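You operate a simulated robot arm through the tools that you are given. There is no shell and no other tool. Be economical: measure what you need, move in short steps, check, and stop when the job is done.

The job below is to be done with a simulated robot arm. You get a single attempt, and the scene is never put back.

Task
Pull-test the capacitor in the tester to 30 N, no more.
Fine: clamp shut, wind till the display shows it, wind fully back before the clamp opens fully; capacitor on the bench.

The check looks at the end state, three seconds after you hand in, the way a careful person would. Anything else that was tipped, shoved, dropped, spilled or broken makes it a failure.

Robot
A 7-joint arm with a two-finger parallel gripper, fixed in place. Base frame: the origin is at the foot of the arm, x ahead of it, y to its left, z up; the work surface is at about z = 860. Units: mm, degrees, N and s.
With the tool pointing down near the work surface it reaches from about 240 to 680 mm from the base axis. Its first joint turns from -66.0 to 66.0 degrees. Payload 2.4 kg.
The TCP is the grasp point between the finger pads, 30 mm short of the fingertips. In the tool frame z runs along the fingers and y along their closing line. Largest opening 94 mm; finger width 28, thickness 10; the body of the gripper, 50 by 96 mm, starts 55 mm behind the TCP.
Orientation is that of the tool frame in the base frame, as a unit quaternion [x, y, z, w]. With the fingers straight down and closing along the base's y, the tool's x points along the base's -x, its y along +y and its z along -z.

Tools
- The arm moves only by the tool send_rows. Its argument "increments" is a list of rows, each an object (a shift or turn left out is 0, a gripper value left out holds the last) with "dp": the shift along the base's x, y, z in mm, a list of three; "dr": the turn, a rotation vector about the base's x, y, z in rad, a list of three. In form: [{"dp": [tx, ty, tz], "dr": [wx, wy, wz]}, ...]. A call has 1 to 8 rows; each row is the pose to reach, as a shift and turn from the pose commanded when the call began. "hand" is the finger opening in mm, from 0 to 94, set as the call begins (left out, the last holds). Each row takes 0.2 s and may step no farther than 50 mm and 8.6 degrees from the row before; otherwise, or with a gripper value out of range, the whole call is refused. A pose out of reach is approached as far as the arm can. The call stops where the force on the tool passes 40 N (or 10 N more than at its start, if that is more) or the arm is blocked; 0.2 s more then pass. The fingers move at their own pace (about 153 mm/s each) and stop on an object; they squeeze with about 21 N. The grip force told is the motor's: it shows also when the fingers shut on nothing. Time passes only in rows, and 0.2 s behind the last, so rows that repeat a pose let the fingers close. It gives the time, the measured TCP pose, the force on the tool (base axes), the opening and the grip force at its end, in the units of the frame above (readings bear some noise).
- Cameras (640 x 400 px; columns grow to the right, rows downward): "scene" is fixed at [38.2, 467.7, 1458]; the picture's right is [-0.79, -0.61, 0.00], its down [-0.25, 0.33, -0.91] and it looks along [0.55, -0.72, -0.42] (base axes); focal length 314 px, centre (320, 200). "wrist" rides on the gripper at [76, 14, -103] in the tool frame; the picture's right is [-0.18, 0.98, 0.00], its down [-0.75, -0.14, -0.64] and it looks along [-0.63, -0.12, 0.77] (tool axes); focal length 243 px, centre (320, 200). There is no depth. A picture from a camera that has moved, and an enlarged one, comes with that camera's place and axes in the base frame and with its lens.
- capture(camera): a new picture of that camera. No time passes.
- zoom(camera, box): a new picture of the part [left, top, right, bottom] of that camera's present view, enlarged. No time passes.
- sign_off(): hands the job in; it is judged then, once.

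Go step by step. Nothing tells you positions but the pictures and the camera data: compare them with the known pose of the tool, close in by small moves and look again before you grip or let go. The budget is 120 turns and 76 pictures, counting those below and the enlarged ones. Unless the task says otherwise, let go and move clear before handing in, and close with one line.

The tools are called after "Emit:" by a JSON object that holds its "op" and its "data". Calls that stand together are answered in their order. send_rows: Moves the arm, as the interface text tells. Its arguments: {"type":"object","properties":{"increments":{"type":"array","items":{"type":"object","properties":{"dp":{"type":"array","items":{"type":"number"}},"dr":{"type":"array","items":{"type":"number"}}}}},"hand":{"type":"number"}},"required":["increments"]} The other tools are called the same way: capture (camera) takes a picture; zoom (camera, box) takes an enlarged picture of a part of a camera's view; sign_off () hands the job in.

At the start:

```text
time: 0.0
eef_pos: [426.6, -135.7, 1293.0]
tool_rot: [0.001, 1.0, 0.0, 0.001]
ft_force: [-0.4, 0.4, -0.8]
gripper_width: 93.8
grasp_force: 0.0
```

scene: 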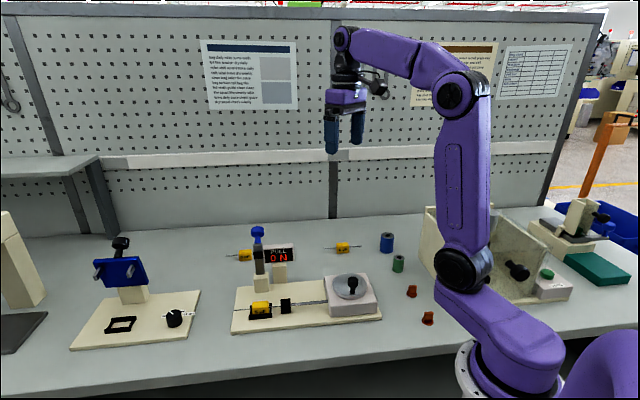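
wrist: 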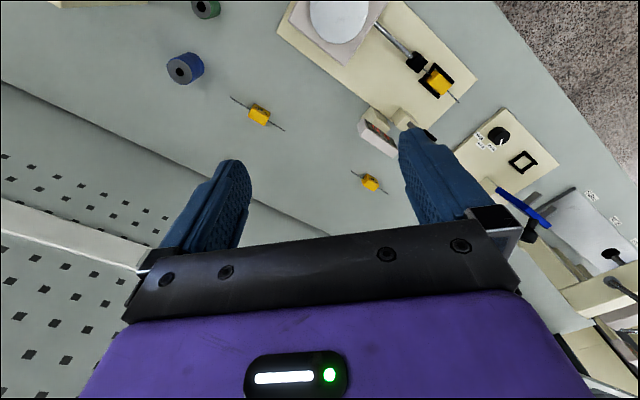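

I see a pull tester in the middle of the bench, with a yellow capacitor in a nest, a blue-handled clamp, a display and a crank wheel. I'll look closer first.

Emit:
{"op": "zoom", "data": {"camera": "scene", "box": [220, 215, 400, 340]}}

Emit:
{"op": "zoom", "data": {"camera": "wrist", "box": [260, 0, 500, 150]}}

Emit:
{"op": "zoom", "data": {"camera": "scene", "box": [200, 35, 310, 115]}}

```text
3.20 times, centred on (310, 278) of scene
camera zoom: at [38.2, 467.7, 1458.0], right [-0.79, -0.61, 0.0], down [-0.25, 0.33, -0.91], along [0.55, -0.72, -0.42], focal length 1004 px, centre (352, -48)
```

zoom: 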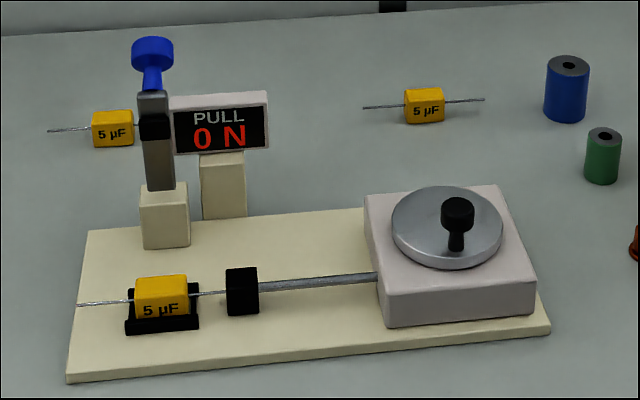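

```text
2.67 times, centred on (380, 75) of wrist
camera zoom: at [350.0, -121.3, 1396.1], right [0.18, 0.98, 0.0], down [0.75, -0.14, 0.64], along [0.63, -0.12, -0.77], focal length 647 px, centre (160, 533)
```

zoom: 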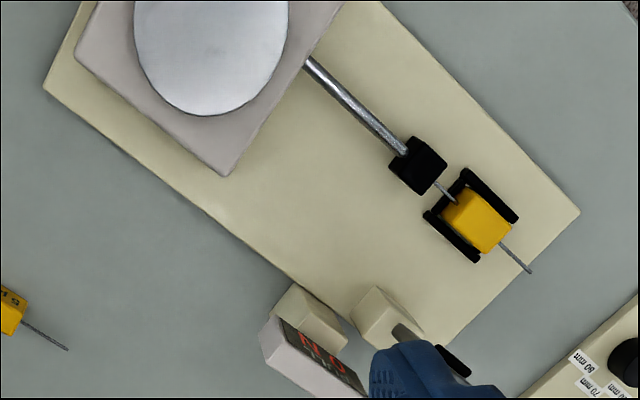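

```text
5.00 times, centred on (255, 75) of scene
camera zoom: at [38.2, 467.7, 1458.0], right [-0.79, -0.61, 0.0], down [-0.25, 0.33, -0.91], along [0.55, -0.72, -0.42], focal length 1569 px, centre (645, 825)
```

zoom: 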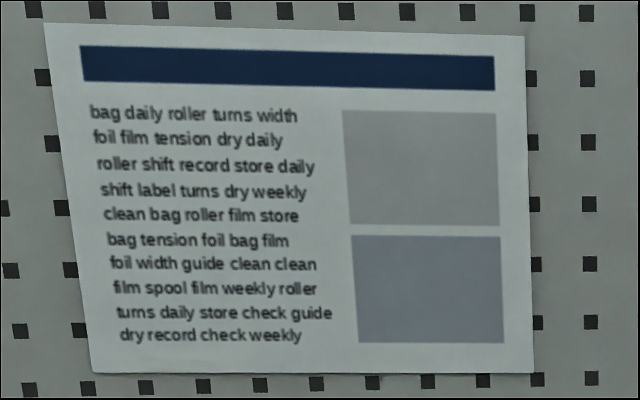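

The tester lies at about 45° in the base frame. My estimates are capacitor near (514, 83), clamp post near (571, 30) and disc near (365, -84). I'll move over it for a better wrist view.

Emit:
{"op": "send_rows", "data": {"increments": [{"dp": [0, 42, -10]}, {"dp": [0, 85, -20]}, {"dp": [0, 128, -30]}, {"dp": [0, 165, -40]}, {"dp": [0, 165, -40]}]}}

Emit:
{"op": "capture", "data": {"camera": "wrist"}}

```text
time: 1.2
eef_pos: [425.2, 29.1, 1254.4]
tool_rot: [0.0, 1.0, 0.0, 0.001]
ft_force: [-0.1, 0.1, 0.2]
gripper_width: 93.9
grasp_force: 0.1
```

```text
70 pictures are left
camera wrist: at [348.4, 43.5, 1356.4], right [0.18, 0.98, 0.0], down [0.75, -0.14, 0.64], along [0.63, -0.12, -0.77], focal length 243 px, centre (320, 200)
```

wrist: 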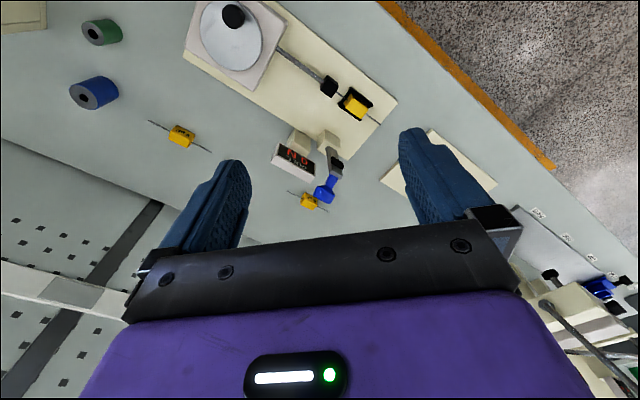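

Emit:
{"op": "zoom", "data": {"camera": "wrist", "box": [180, 0, 420, 220]}}

Emit:
{"op": "zoom", "data": {"camera": "scene", "box": [230, 215, 310, 325]}}

```text
1.82 times, centred on (300, 110) of wrist
camera zoom: at [348.4, 43.5, 1356.4], right [0.18, 0.98, 0.0], down [0.75, -0.14, 0.64], along [0.63, -0.12, -0.77], focal length 441 px, centre (356, 364)
```

zoom: 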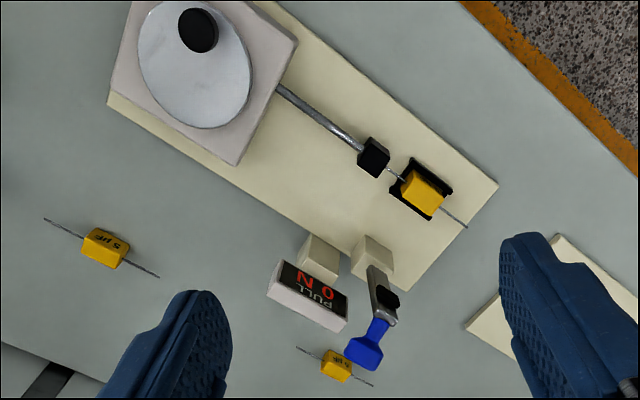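

```text
3.64 times, centred on (270, 270) of scene
camera zoom: at [38.2, 467.7, 1458.0], right [-0.79, -0.61, 0.0], down [-0.25, 0.33, -0.91], along [0.55, -0.72, -0.42], focal length 1141 px, centre (502, -54)
```

zoom: 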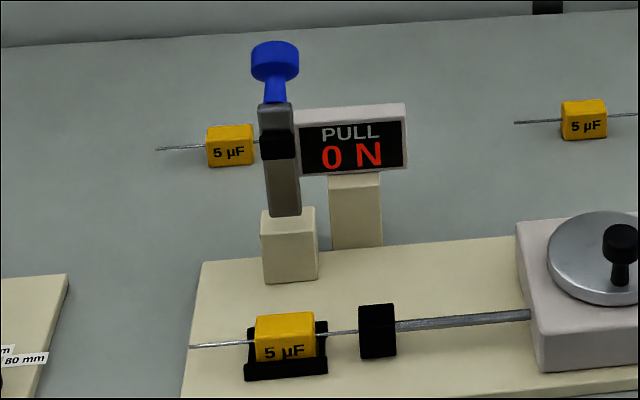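

The open clamp's knob is near (587, 9, 1047), leaning slightly back. The clamp swings in the plane x+y≈596 down onto the capacitor at (515, 81). I'll turn the tool -45° so the fingers close along the pivot axis, and hover above the knob.

Emit:
{"op": "send_rows", "data": {"increments": [{"dp": [27, -3, -20], "dr": [0, 0, -0.131]}, {"dp": [54, -7, -40], "dr": [0, 0, -0.262]}, {"dp": [81, -10, -60], "dr": [0, 0, -0.393]}, {"dp": [108, -13, -80], "dr": [0, 0, -0.524]}, {"dp": [135, -17, -100], "dr": [0, 0, -0.655]}, {"dp": [162, -20, -120], "dr": [0, 0, -0.785]}, {"dp": [162, -20, -120], "dr": [0, 0, -0.785]}], "hand": 70}}

Emit:
{"op": "capture", "data": {"camera": "wrist"}}

Emit:
{"op": "zoom", "data": {"camera": "scene", "box": [200, 160, 360, 280]}}

```text
time: 2.8
eef_pos: [591.1, 9.0, 1133.5]
tool_rot: [0.383, 0.924, 0.001, 0.001]
ft_force: [0.9, 0.1, -0.9]
gripper_width: 70.1
grasp_force: 0.2
```

```text
67 pictures are left
camera wrist: at [545.9, 73.4, 1237.1], right [0.83, 0.56, 0.0], down [0.43, -0.63, 0.64], along [0.36, -0.53, -0.77], focal length 243 px, centre (320, 200)
```

wrist: 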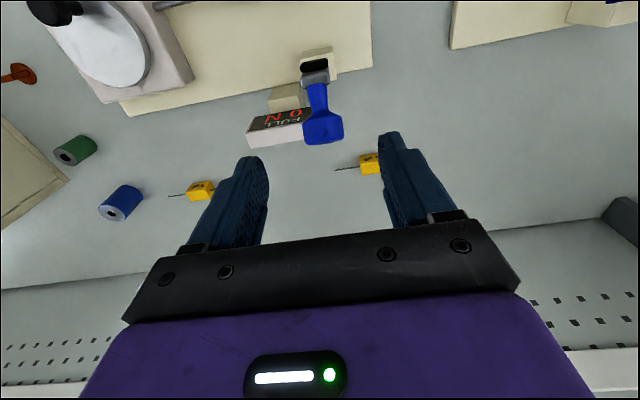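

```text
3.33 times, centred on (280, 220) of scene
camera zoom: at [38.2, 467.7, 1458.0], right [-0.79, -0.61, 0.0], down [-0.25, 0.33, -0.91], along [0.55, -0.72, -0.42], focal length 1046 px, centre (453, 133)
```

zoom: 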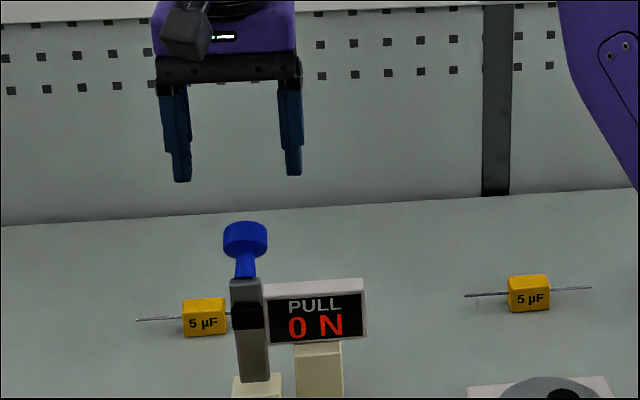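

The knob is at about (596, 4, 1040) and centred between the fingers. I'll descend and straddle it.

Emit:
{"op": "send_rows", "data": {"increments": [{"dp": [4, -4, -25]}, {"dp": [5, -5, -50]}, {"dp": [5, -5, -75]}, {"dp": [5, -5, -88]}, {"dp": [5, -5, -88]}]}}

Emit:
{"op": "capture", "data": {"camera": "wrist"}}

Emit:
{"op": "zoom", "data": {"camera": "scene", "box": [200, 160, 360, 280]}}

```text
time: 4.0
eef_pos: [595.3, 4.7, 1042.5]
tool_rot: [0.383, 0.924, -0.001, 0.001]
ft_force: [-0.3, 0.2, -0.3]
gripper_width: 69.9
grasp_force: 0.0
```

```text
65 pictures are left
camera wrist: at [549.7, 68.1, 1146.6], right [0.82, 0.57, 0.0], down [0.43, -0.63, 0.64], along [0.36, -0.53, -0.77], focal length 243 px, centre (320, 200)
```

wrist: 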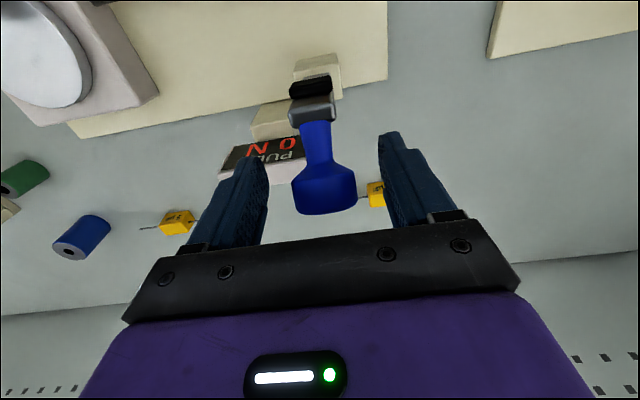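

```text
3.33 times, centred on (280, 220) of scene
camera zoom: at [38.2, 467.7, 1458.0], right [-0.79, -0.61, 0.0], down [-0.25, 0.33, -0.91], along [0.55, -0.72, -0.42], focal length 1046 px, centre (453, 133)
```

zoom: 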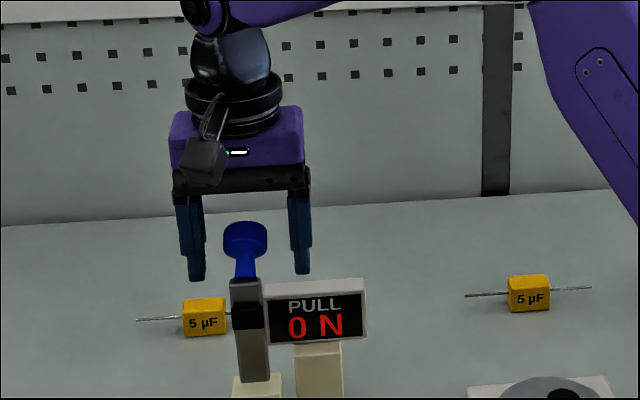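

The knob sits right between the pads, so I'll grip it.

Emit:
{"op": "send_rows", "data": {"increments": [{"dp": [0, 0, 0]}, {"dp": [0, 0, 0]}], "hand": 20}}

```text
time: 4.6
eef_pos: [595.6, 5.7, 1042.7]
tool_rot: [0.381, 0.925, 0.001, 0.001]
ft_force: [10.0, 7.3, -4.9]
gripper_width: 37.5
grasp_force: 44.9
```

The fingers hold the knob at 37 mm width. I'll follow the first part of the arc.

Emit:
{"op": "send_rows", "data": {"increments": [{"dp": [-11.2, 11.2, 3.4]}, {"dp": [-22.6, 22.6, 4.5]}, {"dp": [-34, 34, 3.4]}]}}

Emit:
{"op": "zoom", "data": {"camera": "scene", "box": [200, 180, 360, 300]}}

```text
time: 5.4
eef_pos: [564.5, 36.8, 1050.1]
tool_rot: [0.382, 0.924, 0.002, 0.006]
ft_force: [19.9, 6.0, 8.7]
gripper_width: 37.4
grasp_force: 45.2
```

```text
3.33 times, centred on (280, 240) of scene
camera zoom: at [38.6, 467.9, 1457.9], right [-0.79, -0.61, 0.0], down [-0.25, 0.33, -0.91], along [0.55, -0.72, -0.42], focal length 1046 px, centre (453, 67)
```

zoom: 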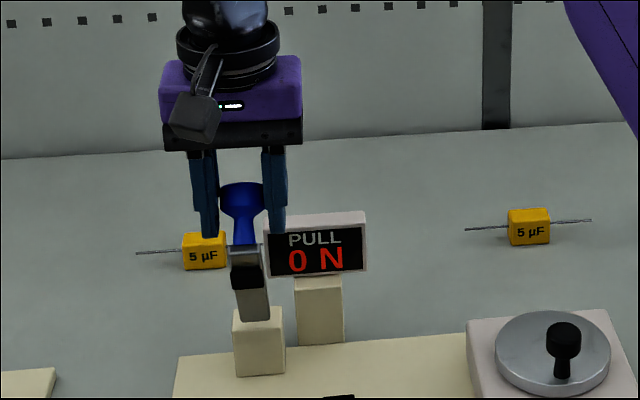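

The clamp swings with the knob. I'll correct the arc slightly, with the pivot near (567, 34, 934), and continue.

Emit:
{"op": "send_rows", "data": {"increments": [{"dp": [-10, 12, 0.5]}, {"dp": [-20.6, 23.6, -3]}, {"dp": [-31.3, 34.3, -9]}, {"dp": [-41.3, 44.3, -17]}, {"dp": [-50.5, 53.5, -27]}]}}

Emit:
{"op": "zoom", "data": {"camera": "scene", "box": [200, 200, 360, 320]}}

```text
time: 6.6
eef_pos: [507.0, 93.0, 1021.2]
tool_rot: [0.382, 0.924, -0.001, -0.001]
ft_force: [-8.5, 6.5, 19.9]
gripper_width: 29.2
grasp_force: 44.8
```

```text
3.33 times, centred on (280, 260) of scene
camera zoom: at [37.6, 467.8, 1457.9], right [-0.79, -0.61, 0.0], down [-0.25, 0.33, -0.91], along [0.55, -0.72, -0.42], focal length 1046 px, centre (453, 0)
```

zoom: 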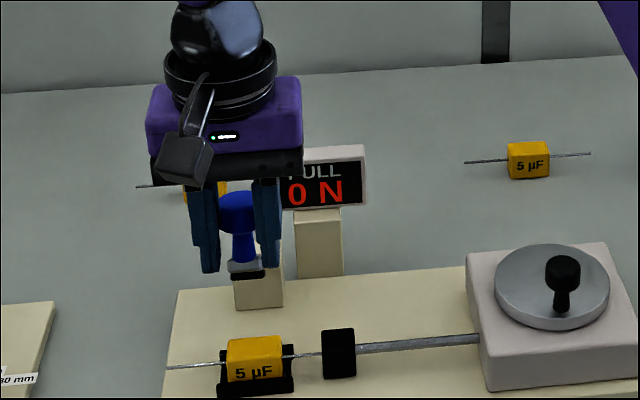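

The grip has shifted on the knob, now reading 29 mm, so I'll check with the wrist camera.

Emit:
{"op": "capture", "data": {"camera": "wrist"}}

```text
61 pictures are left
camera wrist: at [463.2, 157.7, 1124.5], right [0.82, 0.57, 0.0], down [0.44, -0.63, 0.64], along [0.36, -0.53, -0.77], focal length 243 px, centre (320, 200)
```

wrist: 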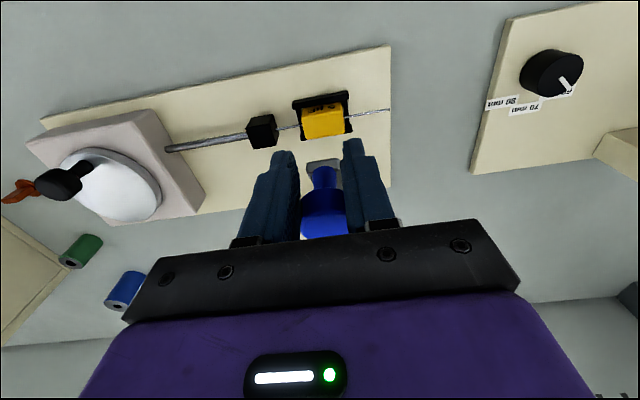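

The pads have slid ahead of the knob. I'll open slightly, re-centre about 14 mm back and 6 mm up, and look again.

Emit:
{"op": "send_rows", "data": {"increments": [{"dp": [0, 0, 0]}, {"dp": [5, -5, 3]}, {"dp": [10, -10, 6]}, {"dp": [10, -10, 6]}], "hand": 55}}

Emit:
{"op": "capture", "data": {"camera": "wrist"}}

Emit:
{"op": "zoom", "data": {"camera": "scene", "box": [200, 200, 360, 320]}}

```text
time: 7.6
eef_pos: [520.6, 81.2, 1025.2]
tool_rot: [0.382, 0.924, 0.0, 0.0]
ft_force: [-0.4, 0.8, 0.0]
gripper_width: 55.0
grasp_force: 0.0
```

```text
60 pictures are left
camera wrist: at [475.8, 146.5, 1129.6], right [0.82, 0.57, 0.0], down [0.43, -0.63, 0.64], along [0.36, -0.53, -0.77], focal length 243 px, centre (320, 200)
```

wrist: 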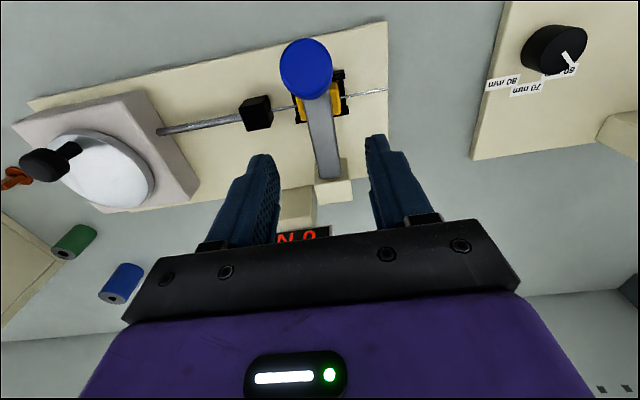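

```text
3.33 times, centred on (280, 260) of scene
camera zoom: at [38.2, 467.7, 1458.0], right [-0.79, -0.61, 0.0], down [-0.25, 0.33, -0.91], along [0.55, -0.72, -0.42], focal length 1046 px, centre (453, 0)
```

zoom: 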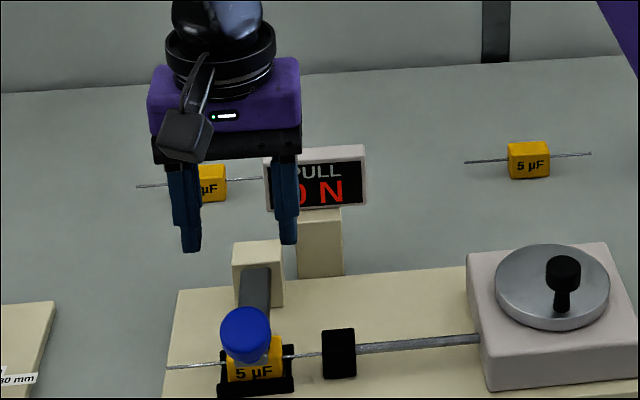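

The clamp has snapped down on its own, with the knob near (489, 111, 949). I'll check whether it's fully shut.

Emit:
{"op": "zoom", "data": {"camera": "scene", "box": [235, 265, 305, 325]}}

Emit:
{"op": "zoom", "data": {"camera": "wrist", "box": [230, 20, 400, 220]}}

```text
6.67 times, centred on (270, 295) of scene
camera zoom: at [38.2, 467.7, 1458.0], right [-0.79, -0.61, 0.0], down [-0.25, 0.33, -0.91], along [0.55, -0.72, -0.42], focal length 2092 px, centre (653, -433)
```

zoom: 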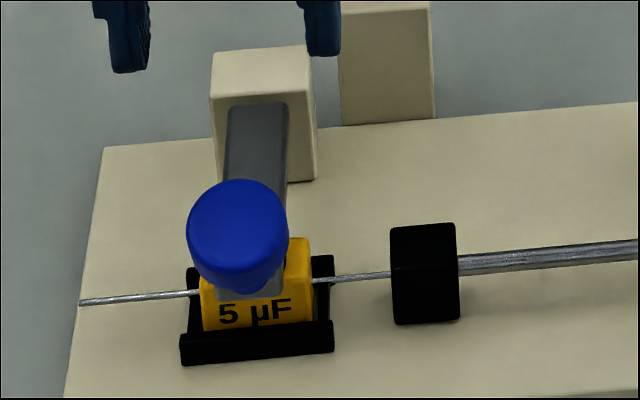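

```text
2.00 times, centred on (315, 120) of wrist
camera zoom: at [475.8, 146.5, 1129.6], right [0.82, 0.57, 0.0], down [0.43, -0.63, 0.64], along [0.36, -0.53, -0.77], focal length 485 px, centre (330, 360)
```

zoom: 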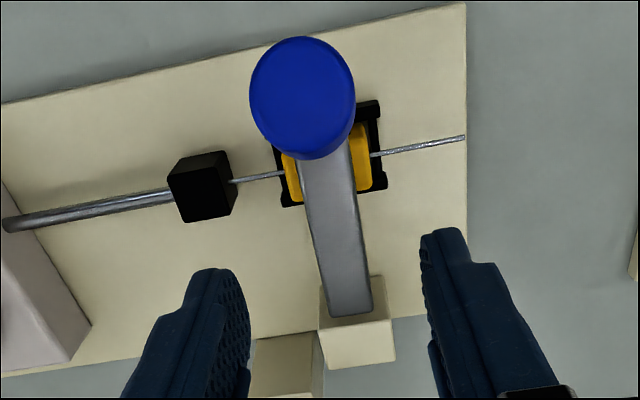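

It looks seated. I'll confirm by pressing gently down on the knob with closed fingers.

Emit:
{"op": "send_rows", "data": {"increments": [{"dp": [-10, 10, 10]}, {"dp": [-25, 25, 10]}, {"dp": [-31, 30, 10]}, {"dp": [-31, 30, -10]}, {"dp": [-31, 30, -25]}, {"dp": [-31, 30, -32]}, {"dp": [-31, 30, -36]}, {"dp": [-31, 30, -40]}], "hand": 0}}

Emit:
{"op": "zoom", "data": {"camera": "scene", "box": [200, 200, 360, 320]}}

```text
time: 9.2
eef_pos: [488.5, 111.7, 997.5]
tool_rot: [0.382, 0.924, 0.002, 0.002]
ft_force: [-6.6, -1.7, 16.6]
gripper_width: 0.0
grasp_force: 21.0
stopped in row 7: the force on the tool passed its limit (the readings are from after the stop); the commanded pose is now the measured one
```

```text
3.33 times, centred on (280, 260) of scene
camera zoom: at [37.7, 467.5, 1458.0], right [-0.79, -0.61, 0.0], down [-0.25, 0.33, -0.91], along [0.55, -0.72, -0.42], focal length 1046 px, centre (453, 0)
```

zoom: 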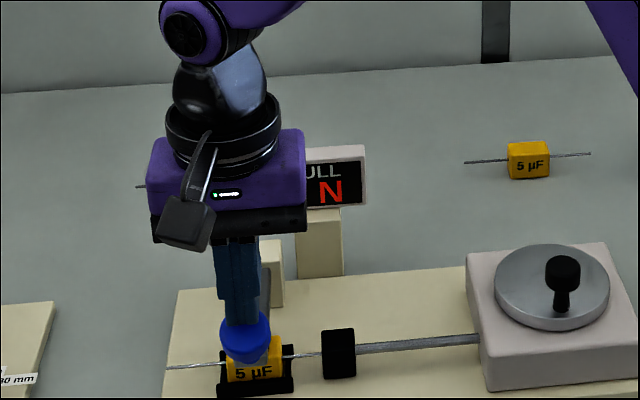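

The clamp didn't yield to over 40 N, so it is shut at its stop. I'll lift and go above the crank.

Emit:
{"op": "send_rows", "data": {"increments": [{"dp": [0, 0, 35]}, {"dp": [-10, -14, 70]}, {"dp": [-37, -52, 80]}, {"dp": [-64, -90, 80]}, {"dp": [-90, -128, 80]}, {"dp": [-115, -165, 80]}, {"dp": [-133, -190, 80]}, {"dp": [-133, -190, 80]}], "hand": 60}}

Emit:
{"op": "capture", "data": {"camera": "wrist"}}

Emit:
{"op": "zoom", "data": {"camera": "scene", "box": [240, 200, 400, 320]}}

```text
time: 11.0
eef_pos: [355.8, -79.0, 1075.1]
tool_rot: [0.382, 0.924, 0.002, 0.002]
ft_force: [-0.2, 0.4, 0.1]
gripper_width: 59.9
grasp_force: 0.1
```

```text
55 pictures are left
camera wrist: at [311.6, -14.3, 1177.5], right [0.82, 0.57, 0.01], down [0.43, -0.63, 0.64], along [0.37, -0.53, -0.77], focal length 243 px, centre (320, 200)
```

wrist: 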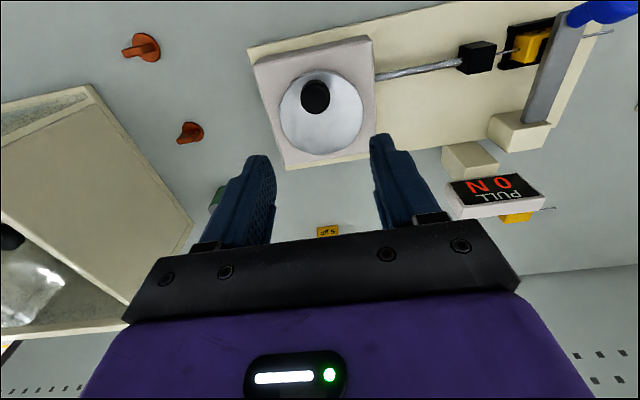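

```text
3.33 times, centred on (320, 260) of scene
camera zoom: at [38.2, 467.6, 1458.0], right [-0.79, -0.61, 0.0], down [-0.25, 0.33, -0.91], along [0.55, -0.72, -0.42], focal length 1046 px, centre (320, 0)
```

zoom: 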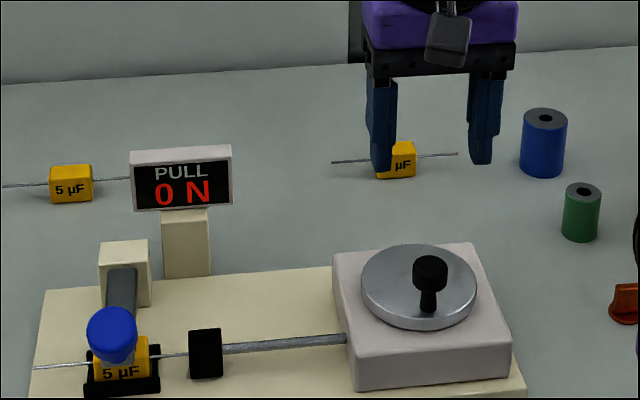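

The crank knob is at about (347, -70, 958) and the disc centre at about (367, -90), radius 28 mm. I'll descend part way and check.

Emit:
{"op": "send_rows", "data": {"increments": [{"dp": [-9, 9, -20]}, {"dp": [-9, 9, -50]}, {"dp": [-9, 9, -75]}, {"dp": [-9, 9, -75]}]}}

Emit:
{"op": "capture", "data": {"camera": "wrist"}}

```text
time: 12.0
eef_pos: [349.5, -68.8, 999.6]
tool_rot: [0.382, 0.924, 0.003, 0.002]
ft_force: [-0.6, -0.4, -0.6]
gripper_width: 60.2
grasp_force: 0.0
```

```text
53 pictures are left
camera wrist: at [303.9, -4.6, 1102.5], right [0.82, 0.57, 0.01], down [0.43, -0.63, 0.64], along [0.37, -0.53, -0.77], focal length 243 px, centre (320, 200)
```

wrist: 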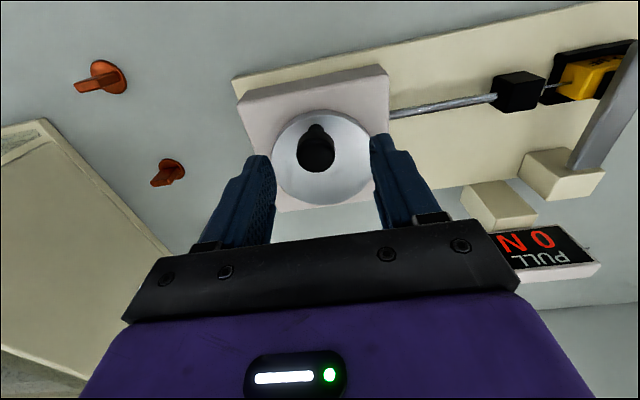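

The knob is close to centred, so I'll descend to grip height with a small lateral correction, then close.

Emit:
{"op": "send_rows", "data": {"increments": [{"dp": [-1, -3, -20]}, {"dp": [-1, -3, -40]}, {"dp": [-1, -3, -40]}]}}

Emit:
{"op": "capture", "data": {"camera": "wrist"}}

```text
time: 12.8
eef_pos: [346.4, -71.9, 959.5]
tool_rot: [0.381, 0.924, 0.002, 0.003]
ft_force: [0.6, 0.1, 0.3]
gripper_width: 60.0
grasp_force: 0.1
```

```text
52 pictures are left
camera wrist: at [302.2, -7.0, 1062.9], right [0.82, 0.57, 0.01], down [0.43, -0.63, 0.64], along [0.37, -0.53, -0.77], focal length 243 px, centre (320, 200)
```

wrist: 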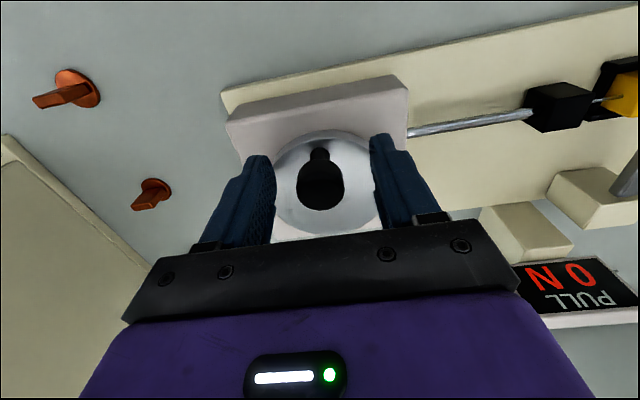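

Dead centre; closing on the knob.

Emit:
{"op": "send_rows", "data": {"increments": [{"dp": [0, 0, 0]}, {"dp": [0, 0, 0]}], "hand": 10}}

```text
time: 13.4
eef_pos: [346.5, -72.4, 960.3]
tool_rot: [0.382, 0.924, 0.001, 0.002]
ft_force: [0.1, 0.1, -5.2]
gripper_width: 26.0
grasp_force: 45.2
```

Gripped at 26 mm. I'll try a small clockwise turn of about 15° and watch the force and display.

Emit:
{"op": "send_rows", "data": {"increments": [{"dp": [2.5, 2.5, 0]}, {"dp": [5.3, 4.7, 0]}, {"dp": [5.3, 4.7, 0]}]}}

Emit:
{"op": "zoom", "data": {"camera": "scene", "box": [240, 220, 400, 320]}}

```text
time: 14.2
eef_pos: [351.2, -65.9, 960.8]
tool_rot: [0.382, 0.924, 0.001, 0.002]
ft_force: [-3.4, -7.5, -21.9]
gripper_width: 25.4
grasp_force: 44.4
```

```text
4.00 times, centred on (320, 270) of scene
camera zoom: at [38.4, 467.4, 1458.1], right [-0.79, -0.61, 0.0], down [-0.25, 0.33, -0.91], along [0.55, -0.72, -0.42], focal length 1255 px, centre (320, -80)
```

zoom: 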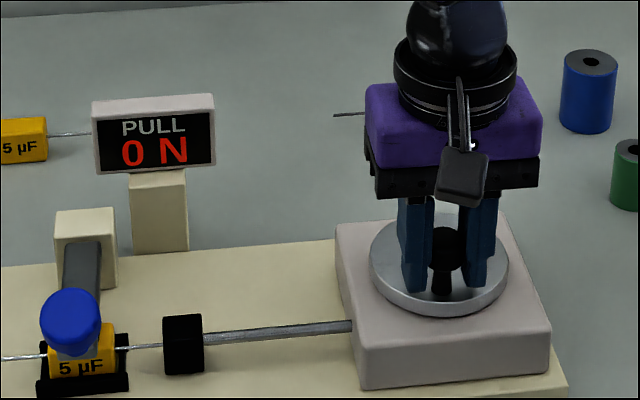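

It turned slightly with the display still at 0 N. I'll continue clockwise another 20°.

Emit:
{"op": "send_rows", "data": {"increments": [{"dp": [2.1, 1.3, 0]}, {"dp": [4.1, 2.3, 0]}, {"dp": [6.4, 3.2, 0]}, {"dp": [8.6, 3.8, 0]}, {"dp": [8.6, 3.8, 0]}]}}

Emit:
{"op": "zoom", "data": {"camera": "scene", "box": [240, 220, 400, 320]}}

```text
time: 15.4
eef_pos: [358.3, -63.5, 960.2]
tool_rot: [0.382, 0.924, 0.001, 0.001]
ft_force: [-18.1, -11.0, 0.3]
gripper_width: 25.6
grasp_force: 44.8
```

```text
4.00 times, centred on (320, 270) of scene
camera zoom: at [37.7, 467.3, 1458.1], right [-0.79, -0.61, 0.0], down [-0.25, 0.33, -0.91], along [0.55, -0.72, -0.42], focal length 1255 px, centre (320, -80)
```

zoom: 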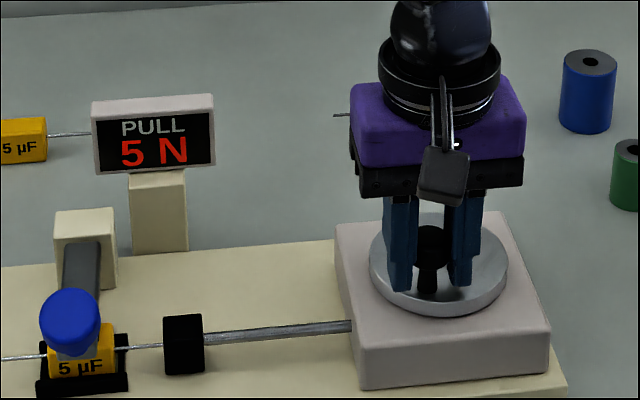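

Clockwise raises the pull, now 5 N at about 108°. I'll go roughly 20° further.

Emit:
{"op": "send_rows", "data": {"increments": [{"dp": [2, 0.5, 0]}, {"dp": [4, 0.9, 0]}, {"dp": [6, 1.1, 0]}, {"dp": [8, 1.1, 0]}, {"dp": [8, 1.1, 0]}]}}

Emit:
{"op": "zoom", "data": {"camera": "scene", "box": [240, 220, 400, 320]}}

```text
time: 16.6
eef_pos: [367.0, -61.5, 961.0]
tool_rot: [0.381, 0.925, 0.002, 0.003]
ft_force: [-2.3, -3.3, -21.5]
gripper_width: 25.0
grasp_force: 45.4
```

```text
4.00 times, centred on (320, 270) of scene
camera zoom: at [38.4, 467.6, 1458.0], right [-0.79, -0.61, 0.0], down [-0.25, 0.33, -0.91], along [0.55, -0.72, -0.42], focal length 1255 px, centre (320, -80)
```

zoom: 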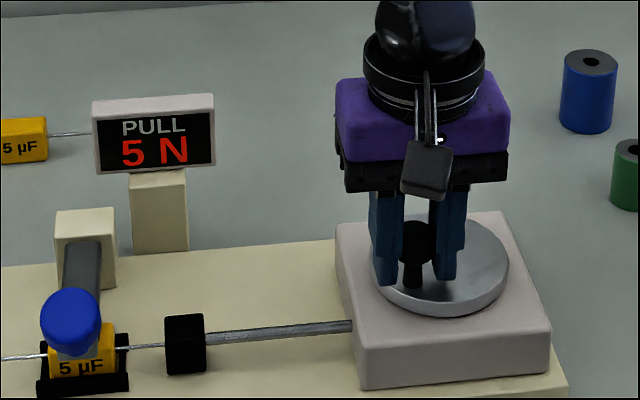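

The display still reads 5 N, so it may step in fives. Continuing about 22°.

Emit:
{"op": "send_rows", "data": {"increments": [{"dp": [2, 0, 0]}, {"dp": [4, -0.2, 0]}, {"dp": [6, -0.5, 0]}, {"dp": [7.9, -0.9, 0]}, {"dp": [10.7, -1.7, 0]}, {"dp": [10.7, -1.7, 0]}]}}

Emit:
{"op": "zoom", "data": {"camera": "scene", "box": [240, 220, 400, 320]}}

```text
time: 18.0
eef_pos: [379.1, -63.0, 961.3]
tool_rot: [0.381, 0.924, 0.002, 0.005]
ft_force: [-8.5, -5.6, 1.4]
gripper_width: 25.9
grasp_force: 45.3
```

```text
4.00 times, centred on (320, 270) of scene
camera zoom: at [37.9, 467.5, 1458.0], right [-0.79, -0.61, 0.0], down [-0.25, 0.33, -0.91], along [0.55, -0.72, -0.42], focal length 1255 px, centre (320, -80)
```

zoom: 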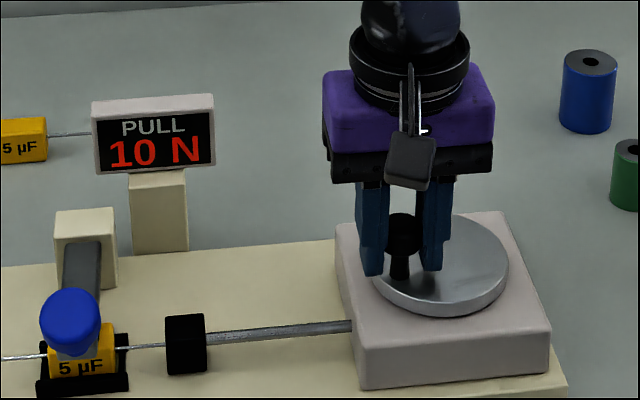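

10 N after about 70° of turning, roughly 0.15 N/deg. Continuing 30°.

Emit:
{"op": "send_rows", "data": {"increments": [{"dp": [1.9, -0.9, 0]}, {"dp": [3.6, -1.8, 0]}, {"dp": [5.3, -2.9, 0]}, {"dp": [6.9, -4, 0]}, {"dp": [8.5, -5.3, 0]}, {"dp": [9.9, -6.7, 0]}, {"dp": [11.9, -9, 0]}, {"dp": [11.9, -9, 0]}]}}

Emit:
{"op": "zoom", "data": {"camera": "scene", "box": [240, 220, 400, 320]}}

```text
time: 19.8
eef_pos: [390.6, -70.9, 960.3]
tool_rot: [0.381, 0.924, 0.002, 0.003]
ft_force: [4.8, 27.0, -16.1]
gripper_width: 25.1
grasp_force: 45.4
```

```text
4.00 times, centred on (320, 270) of scene
camera zoom: at [38.6, 468.4, 1457.7], right [-0.79, -0.61, 0.0], down [-0.25, 0.33, -0.91], along [0.55, -0.72, -0.42], focal length 1255 px, centre (320, -80)
```

zoom: 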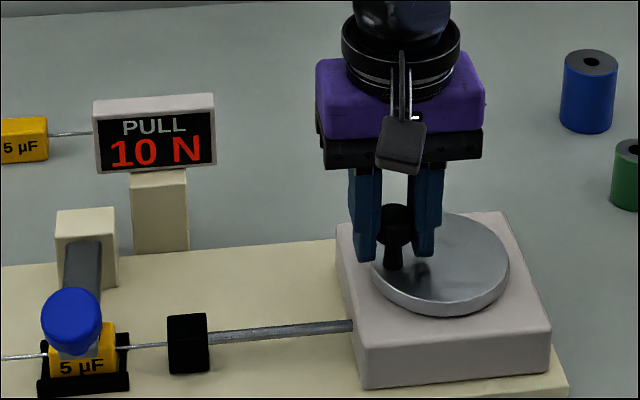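

Still 10 N. The side force suggests the centre is nearer (370, -91) with radius 29.7. I'll correct for that and continue about 18°.

Emit:
{"op": "send_rows", "data": {"increments": [{"dp": [2, -0.4, 0]}, {"dp": [3.5, -2.4, 0]}, {"dp": [4.7, -4.7, 0]}, {"dp": [5.9, -7, 0]}, {"dp": [5.9, -7, 0]}]}}

Emit:
{"op": "zoom", "data": {"camera": "scene", "box": [240, 220, 400, 320]}}

```text
time: 21.0
eef_pos: [400.0, -81.4, 961.9]
tool_rot: [0.382, 0.924, 0.002, 0.009]
ft_force: [26.4, 14.8, 2.9]
gripper_width: 26.7
grasp_force: 15.0
```

```text
4.00 times, centred on (320, 270) of scene
camera zoom: at [38.9, 468.1, 1457.8], right [-0.79, -0.61, 0.0], down [-0.25, 0.33, -0.91], along [0.55, -0.72, -0.42], focal length 1255 px, centre (320, -80)
```

zoom: 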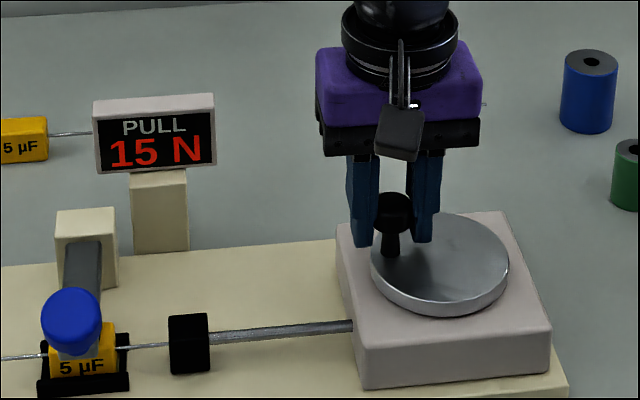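

15 N now. I'll check how the knob sits in the pads before continuing.

Emit:
{"op": "capture", "data": {"camera": "wrist"}}

```text
45 pictures are left
camera wrist: at [353.7, -16.6, 1063.8], right [0.82, 0.57, 0.01], down [0.42, -0.63, 0.65], along [0.38, -0.53, -0.76], focal length 243 px, centre (320, 200)
```

wrist: 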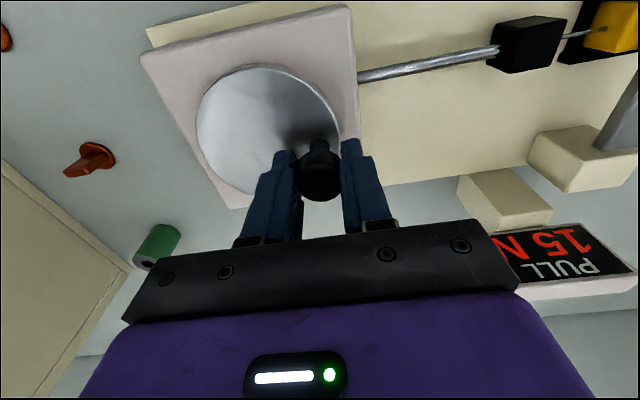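

The knob is still well held. Continuing about 20° with a slightly wider circle.

Emit:
{"op": "send_rows", "data": {"increments": [{"dp": [2.8, -0.5, 0]}, {"dp": [3.9, -2.6, 0]}, {"dp": [4.4, -5.2, 0]}, {"dp": [4.8, -7.8, 0]}, {"dp": [4.8, -7.8, 0]}]}}

Emit:
{"op": "zoom", "data": {"camera": "scene", "box": [240, 220, 400, 320]}}

```text
time: 21.9
eef_pos: [401.4, -81.8, 961.5]
tool_rot: [0.381, 0.924, 0.003, 0.002]
ft_force: [2.1, 5.1, -2.1]
gripper_width: 25.1
grasp_force: 44.5
stopped in row 4: the force on the tool passed its limit (the readings are from after the stop); the commanded pose is now the measured one
```

```text
4.00 times, centred on (320, 270) of scene
camera zoom: at [38.3, 467.8, 1457.9], right [-0.79, -0.61, 0.0], down [-0.25, 0.33, -0.91], along [0.55, -0.72, -0.42], focal length 1255 px, centre (320, -80)
```

zoom: 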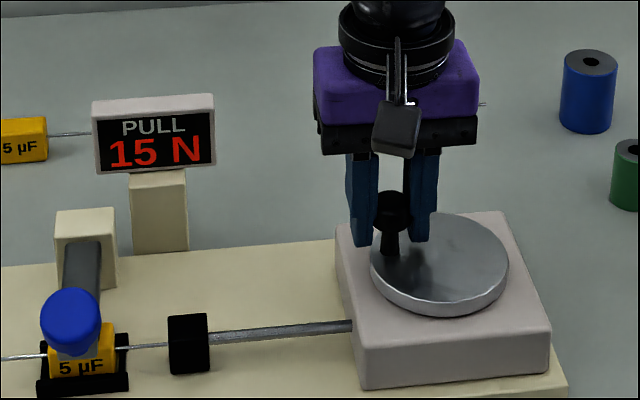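

The call stopped on the force limit and the display still shows 15 N. A refit gives centre (370.5, -93.5) and radius 32. I'll retry in small steps and watch the forces.

Emit:
{"op": "send_rows", "data": {"increments": [{"dp": [0.6, -1.5, 0]}, {"dp": [1.1, -2.9, 0]}, {"dp": [1.1, -2.9, 0]}]}}

```text
time: 22.7
eef_pos: [402.4, -84.2, 960.8]
tool_rot: [0.382, 0.924, 0.002, 0.002]
ft_force: [1.2, 23.4, 19.5]
gripper_width: 25.7
grasp_force: 44.9
```

Emit:
{"op": "send_rows", "data": {"increments": [{"dp": [0.4, -1.3, 0]}, {"dp": [0.8, -2.7, 0]}, {"dp": [0.8, -2.7, 0]}]}}

Emit:
{"op": "capture", "data": {"camera": "wrist"}}

```text
time: 23.5
eef_pos: [404.1, -90.1, 960.6]
tool_rot: [0.382, 0.924, 0.002, 0.002]
ft_force: [9.2, 16.9, -9.9]
gripper_width: 25.8
grasp_force: 44.6
```

```text
43 pictures are left
camera wrist: at [358.9, -25.2, 1063.5], right [0.82, 0.57, 0.01], down [0.43, -0.63, 0.64], along [0.37, -0.53, -0.77], focal length 243 px, centre (320, 200)
```

wrist: 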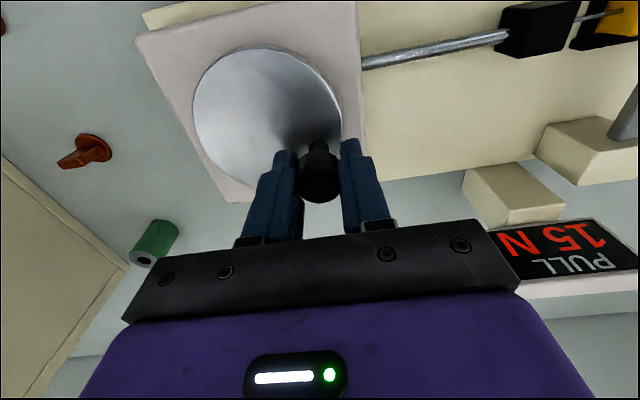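

Progressing in stick-slip fashion, still at 15 N, about 127° turned. I'll continue in small steps.

Emit:
{"op": "send_rows", "data": {"increments": [{"dp": [0.5, -1.6, 0]}, {"dp": [0.8, -3.3, 0]}, {"dp": [1, -4.7, 0]}, {"dp": [1, -6.1, 0]}, {"dp": [1, -7.5, 0]}, {"dp": [1, -7.5, 0]}]}}

Emit:
{"op": "zoom", "data": {"camera": "scene", "box": [240, 220, 400, 320]}}

```text
time: 24.9
eef_pos: [405.8, -97.1, 961.0]
tool_rot: [0.382, 0.924, 0.003, 0.006]
ft_force: [16.5, 5.4, 5.8]
gripper_width: 25.1
grasp_force: 44.8
```

```text
4.00 times, centred on (320, 270) of scene
camera zoom: at [38.7, 467.8, 1457.9], right [-0.79, -0.61, 0.0], down [-0.25, 0.33, -0.91], along [0.55, -0.72, -0.42], focal length 1255 px, centre (320, -80)
```

zoom: 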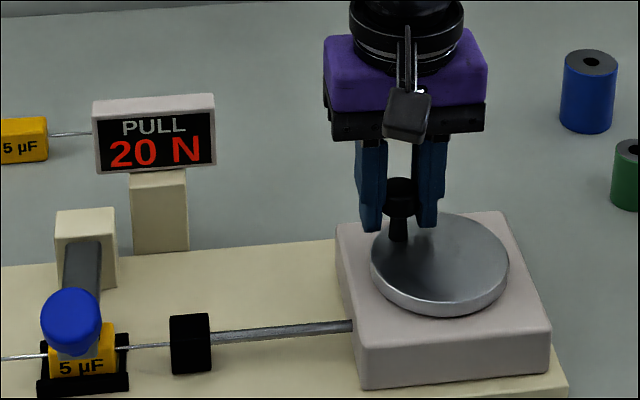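

20 N at about 140°. Continuing about 22°.

Emit:
{"op": "send_rows", "data": {"increments": [{"dp": [0.7, -1.7, 0]}, {"dp": [0.7, -3.4, 0]}, {"dp": [0.3, -5, 0]}, {"dp": [0, -6.6, 0]}, {"dp": [-0.4, -8.2, 0]}, {"dp": [-0.9, -9.8, 0]}, {"dp": [-1.5, -11.2, 0]}, {"dp": [-1.5, -11.2, 0]}]}}

Emit:
{"op": "zoom", "data": {"camera": "scene", "box": [240, 220, 400, 320]}}

```text
time: 26.7
eef_pos: [403.3, -108.0, 959.7]
tool_rot: [0.383, 0.924, 0.002, 0.003]
ft_force: [22.5, 5.3, -11.2]
gripper_width: 25.6
grasp_force: 45.1
```

```text
4.00 times, centred on (320, 270) of scene
camera zoom: at [39.0, 467.8, 1457.9], right [-0.79, -0.61, 0.0], down [-0.25, 0.33, -0.91], along [0.55, -0.72, -0.42], focal length 1255 px, centre (320, -80)
```

zoom: 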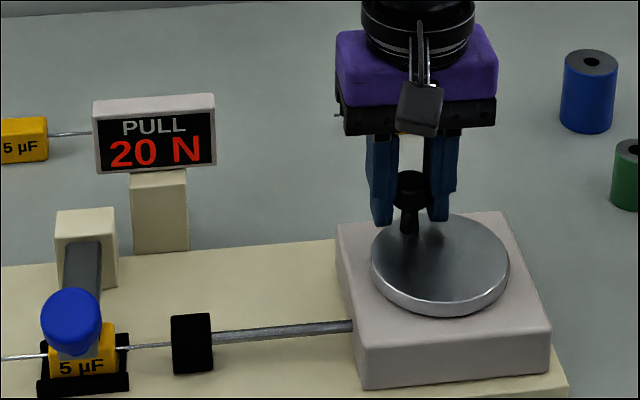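

Still 20 N at about 160°. Continuing about 15°.

Emit:
{"op": "send_rows", "data": {"increments": [{"dp": [-0.4, -1.5, 0]}, {"dp": [-1, -3, 0]}, {"dp": [-1.9, -4.5, 0]}, {"dp": [-2.8, -5.9, 0]}, {"dp": [-3.5, -6.9, 0]}, {"dp": [-3.5, -6.9, 0]}]}}

Emit:
{"op": "zoom", "data": {"camera": "scene", "box": [240, 220, 400, 320]}}

```text
time: 28.1
eef_pos: [399.1, -112.1, 960.7]
tool_rot: [0.382, 0.924, 0.003, 0.001]
ft_force: [13.9, 14.3, -9.6]
gripper_width: 25.2
grasp_force: 44.8
```

```text
4.00 times, centred on (320, 270) of scene
camera zoom: at [38.8, 468.0, 1457.8], right [-0.79, -0.61, 0.0], down [-0.25, 0.33, -0.91], along [0.55, -0.72, -0.42], focal length 1255 px, centre (320, -80)
```

zoom: 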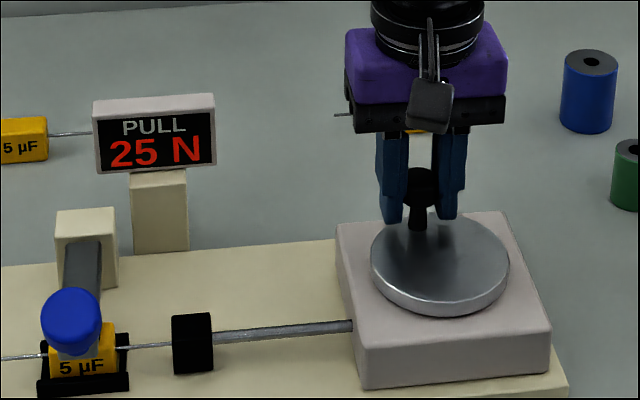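

25 N at about 170°. 30 N should come near 200°, so I'll go about 13° and check.

Emit:
{"op": "send_rows", "data": {"increments": [{"dp": [-0.9, -1.4, 0]}, {"dp": [-1.9, -2.7, 0]}, {"dp": [-3, -4, 0]}, {"dp": [-4.1, -5.2, 0]}, {"dp": [-5.2, -6.4, 0]}, {"dp": [-5.2, -6.4, 0]}]}}

Emit:
{"op": "capture", "data": {"camera": "wrist"}}

```text
time: 29.5
eef_pos: [394.5, -120.5, 961.6]
tool_rot: [0.382, 0.924, 0.002, 0.003]
ft_force: [14.9, 3.6, 10.5]
gripper_width: 25.9
grasp_force: 45.0
```

```text
39 pictures are left
camera wrist: at [349.1, -56.7, 1064.4], right [0.82, 0.57, 0.01], down [0.43, -0.63, 0.65], along [0.37, -0.53, -0.76], focal length 243 px, centre (320, 200)
```

wrist: 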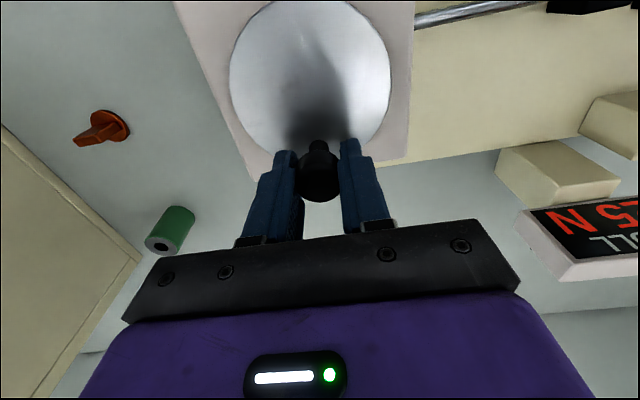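

Still 25 N at about 187°. I'll use small 5° steps now.

Emit:
{"op": "send_rows", "data": {"increments": [{"dp": [-1.1, -0.9, 0]}, {"dp": [-2.2, -1.8, 0]}, {"dp": [-2.2, -1.8, 0]}]}}

Emit:
{"op": "zoom", "data": {"camera": "scene", "box": [240, 220, 400, 320]}}

```text
time: 30.3
eef_pos: [391.4, -123.1, 960.8]
tool_rot: [0.382, 0.924, 0.002, 0.002]
ft_force: [8.2, 3.5, 16.3]
gripper_width: 25.4
grasp_force: 44.9
```

```text
4.00 times, centred on (320, 270) of scene
camera zoom: at [38.2, 467.8, 1457.9], right [-0.79, -0.61, 0.0], down [-0.25, 0.33, -0.91], along [0.55, -0.72, -0.42], focal length 1255 px, centre (320, -80)
```

zoom: 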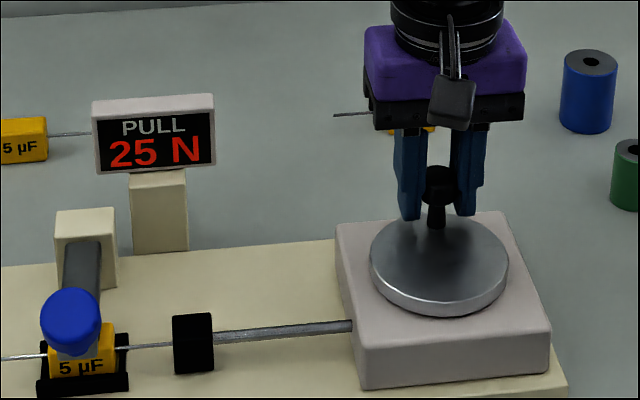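

Emit:
{"op": "send_rows", "data": {"increments": [{"dp": [-1.2, -0.8, 0]}, {"dp": [-2.4, -1.5, 0]}, {"dp": [-2.4, -1.5, 0]}]}}

Emit:
{"op": "zoom", "data": {"camera": "scene", "box": [240, 220, 400, 320]}}

```text
time: 31.1
eef_pos: [390.7, -124.8, 960.5]
tool_rot: [0.382, 0.924, 0.003, 0.002]
ft_force: [6.1, 0.9, -2.1]
gripper_width: 25.1
grasp_force: 44.7
```

```text
4.00 times, centred on (320, 270) of scene
camera zoom: at [38.4, 467.7, 1458.0], right [-0.79, -0.61, 0.0], down [-0.25, 0.33, -0.91], along [0.55, -0.72, -0.42], focal length 1255 px, centre (320, -80)
```

zoom: 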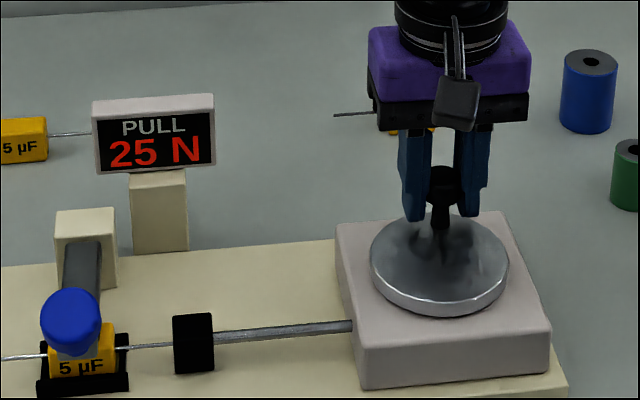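

Emit:
{"op": "send_rows", "data": {"increments": [{"dp": [-1.2, -0.6, 0]}, {"dp": [-2.5, -1.2, 0]}, {"dp": [-2.5, -1.2, 0]}]}}

Emit:
{"op": "zoom", "data": {"camera": "scene", "box": [240, 220, 400, 320]}}

```text
time: 31.9
eef_pos: [387.9, -124.8, 960.8]
tool_rot: [0.382, 0.924, 0.002, 0.004]
ft_force: [20.0, 2.7, -23.0]
gripper_width: 25.1
grasp_force: 45.3
```

```text
4.00 times, centred on (320, 270) of scene
camera zoom: at [39.1, 467.7, 1458.0], right [-0.79, -0.61, 0.0], down [-0.25, 0.33, -0.91], along [0.55, -0.72, -0.42], focal length 1255 px, centre (320, -80)
```

zoom: 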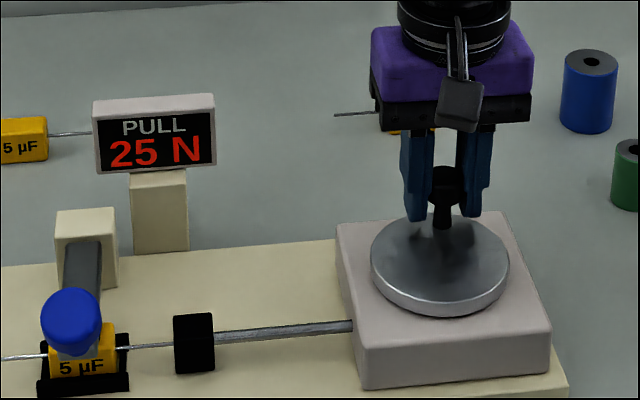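

Emit:
{"op": "send_rows", "data": {"increments": [{"dp": [-1.3, -0.5, 0]}, {"dp": [-2.6, -1, 0]}, {"dp": [-2.6, -1, 0]}]}}

Emit:
{"op": "zoom", "data": {"camera": "scene", "box": [240, 220, 400, 320]}}

```text
time: 32.7
eef_pos: [386.0, -126.2, 960.7]
tool_rot: [0.381, 0.925, 0.003, 0.005]
ft_force: [23.5, 10.3, 0.8]
gripper_width: 25.6
grasp_force: 45.2
```

```text
4.00 times, centred on (320, 270) of scene
camera zoom: at [38.9, 468.0, 1457.9], right [-0.79, -0.61, 0.0], down [-0.25, 0.33, -0.91], along [0.55, -0.72, -0.42], focal length 1255 px, centre (320, -80)
```

zoom: 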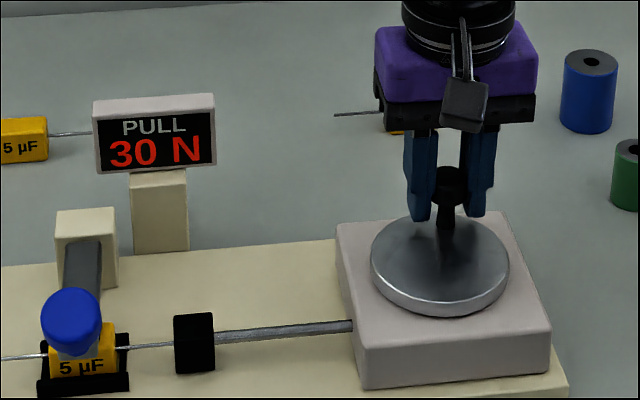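

The display shows 30 N, so I stop winding here. Now I'll wind back counter-clockwise.

Emit:
{"op": "send_rows", "data": {"increments": [{"dp": [3, 1.6, 0]}, {"dp": [5.8, 3.4, 0]}, {"dp": [8.3, 5.6, 0]}, {"dp": [10.7, 8, 0]}, {"dp": [12.7, 10.6, 0]}, {"dp": [14.5, 13.5, 0]}, {"dp": [14.5, 13.5, 0]}]}}

Emit:
{"op": "zoom", "data": {"camera": "scene", "box": [240, 220, 400, 320]}}

```text
time: 34.3
eef_pos: [398.9, -112.3, 961.7]
tool_rot: [0.381, 0.925, 0.003, 0.001]
ft_force: [-2.7, -2.2, -7.0]
gripper_width: 25.0
grasp_force: 45.5
```

```text
4.00 times, centred on (320, 270) of scene
camera zoom: at [38.2, 467.6, 1458.0], right [-0.79, -0.61, 0.0], down [-0.25, 0.33, -0.91], along [0.55, -0.72, -0.42], focal length 1255 px, centre (320, -80)
```

zoom: 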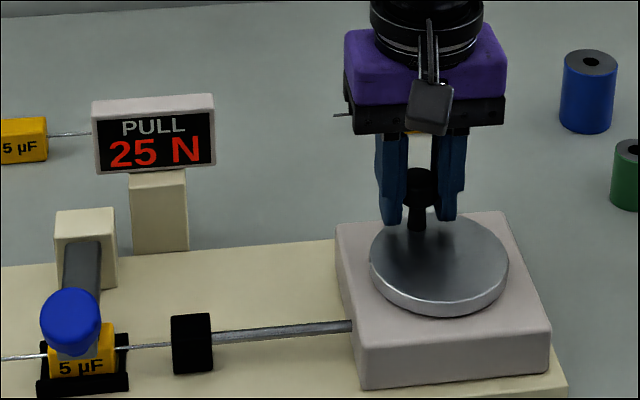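

Unwinding well at 25 N. Continuing about 42°.

Emit:
{"op": "send_rows", "data": {"increments": [{"dp": [1.7, 3, 0]}, {"dp": [3.2, 6.1, 0]}, {"dp": [4.3, 9.3, 0]}, {"dp": [5, 12.5, 0]}, {"dp": [5.3, 15.9, 0]}, {"dp": [5.2, 19.2, 0]}, {"dp": [4.7, 22.6, 0]}, {"dp": [4.7, 22.6, 0]}]}}

```text
time: 36.1
eef_pos: [404.8, -91.2, 961.2]
tool_rot: [0.382, 0.924, 0.002, 0.003]
ft_force: [-9.0, -19.8, 21.1]
gripper_width: 25.4
grasp_force: 44.9
```

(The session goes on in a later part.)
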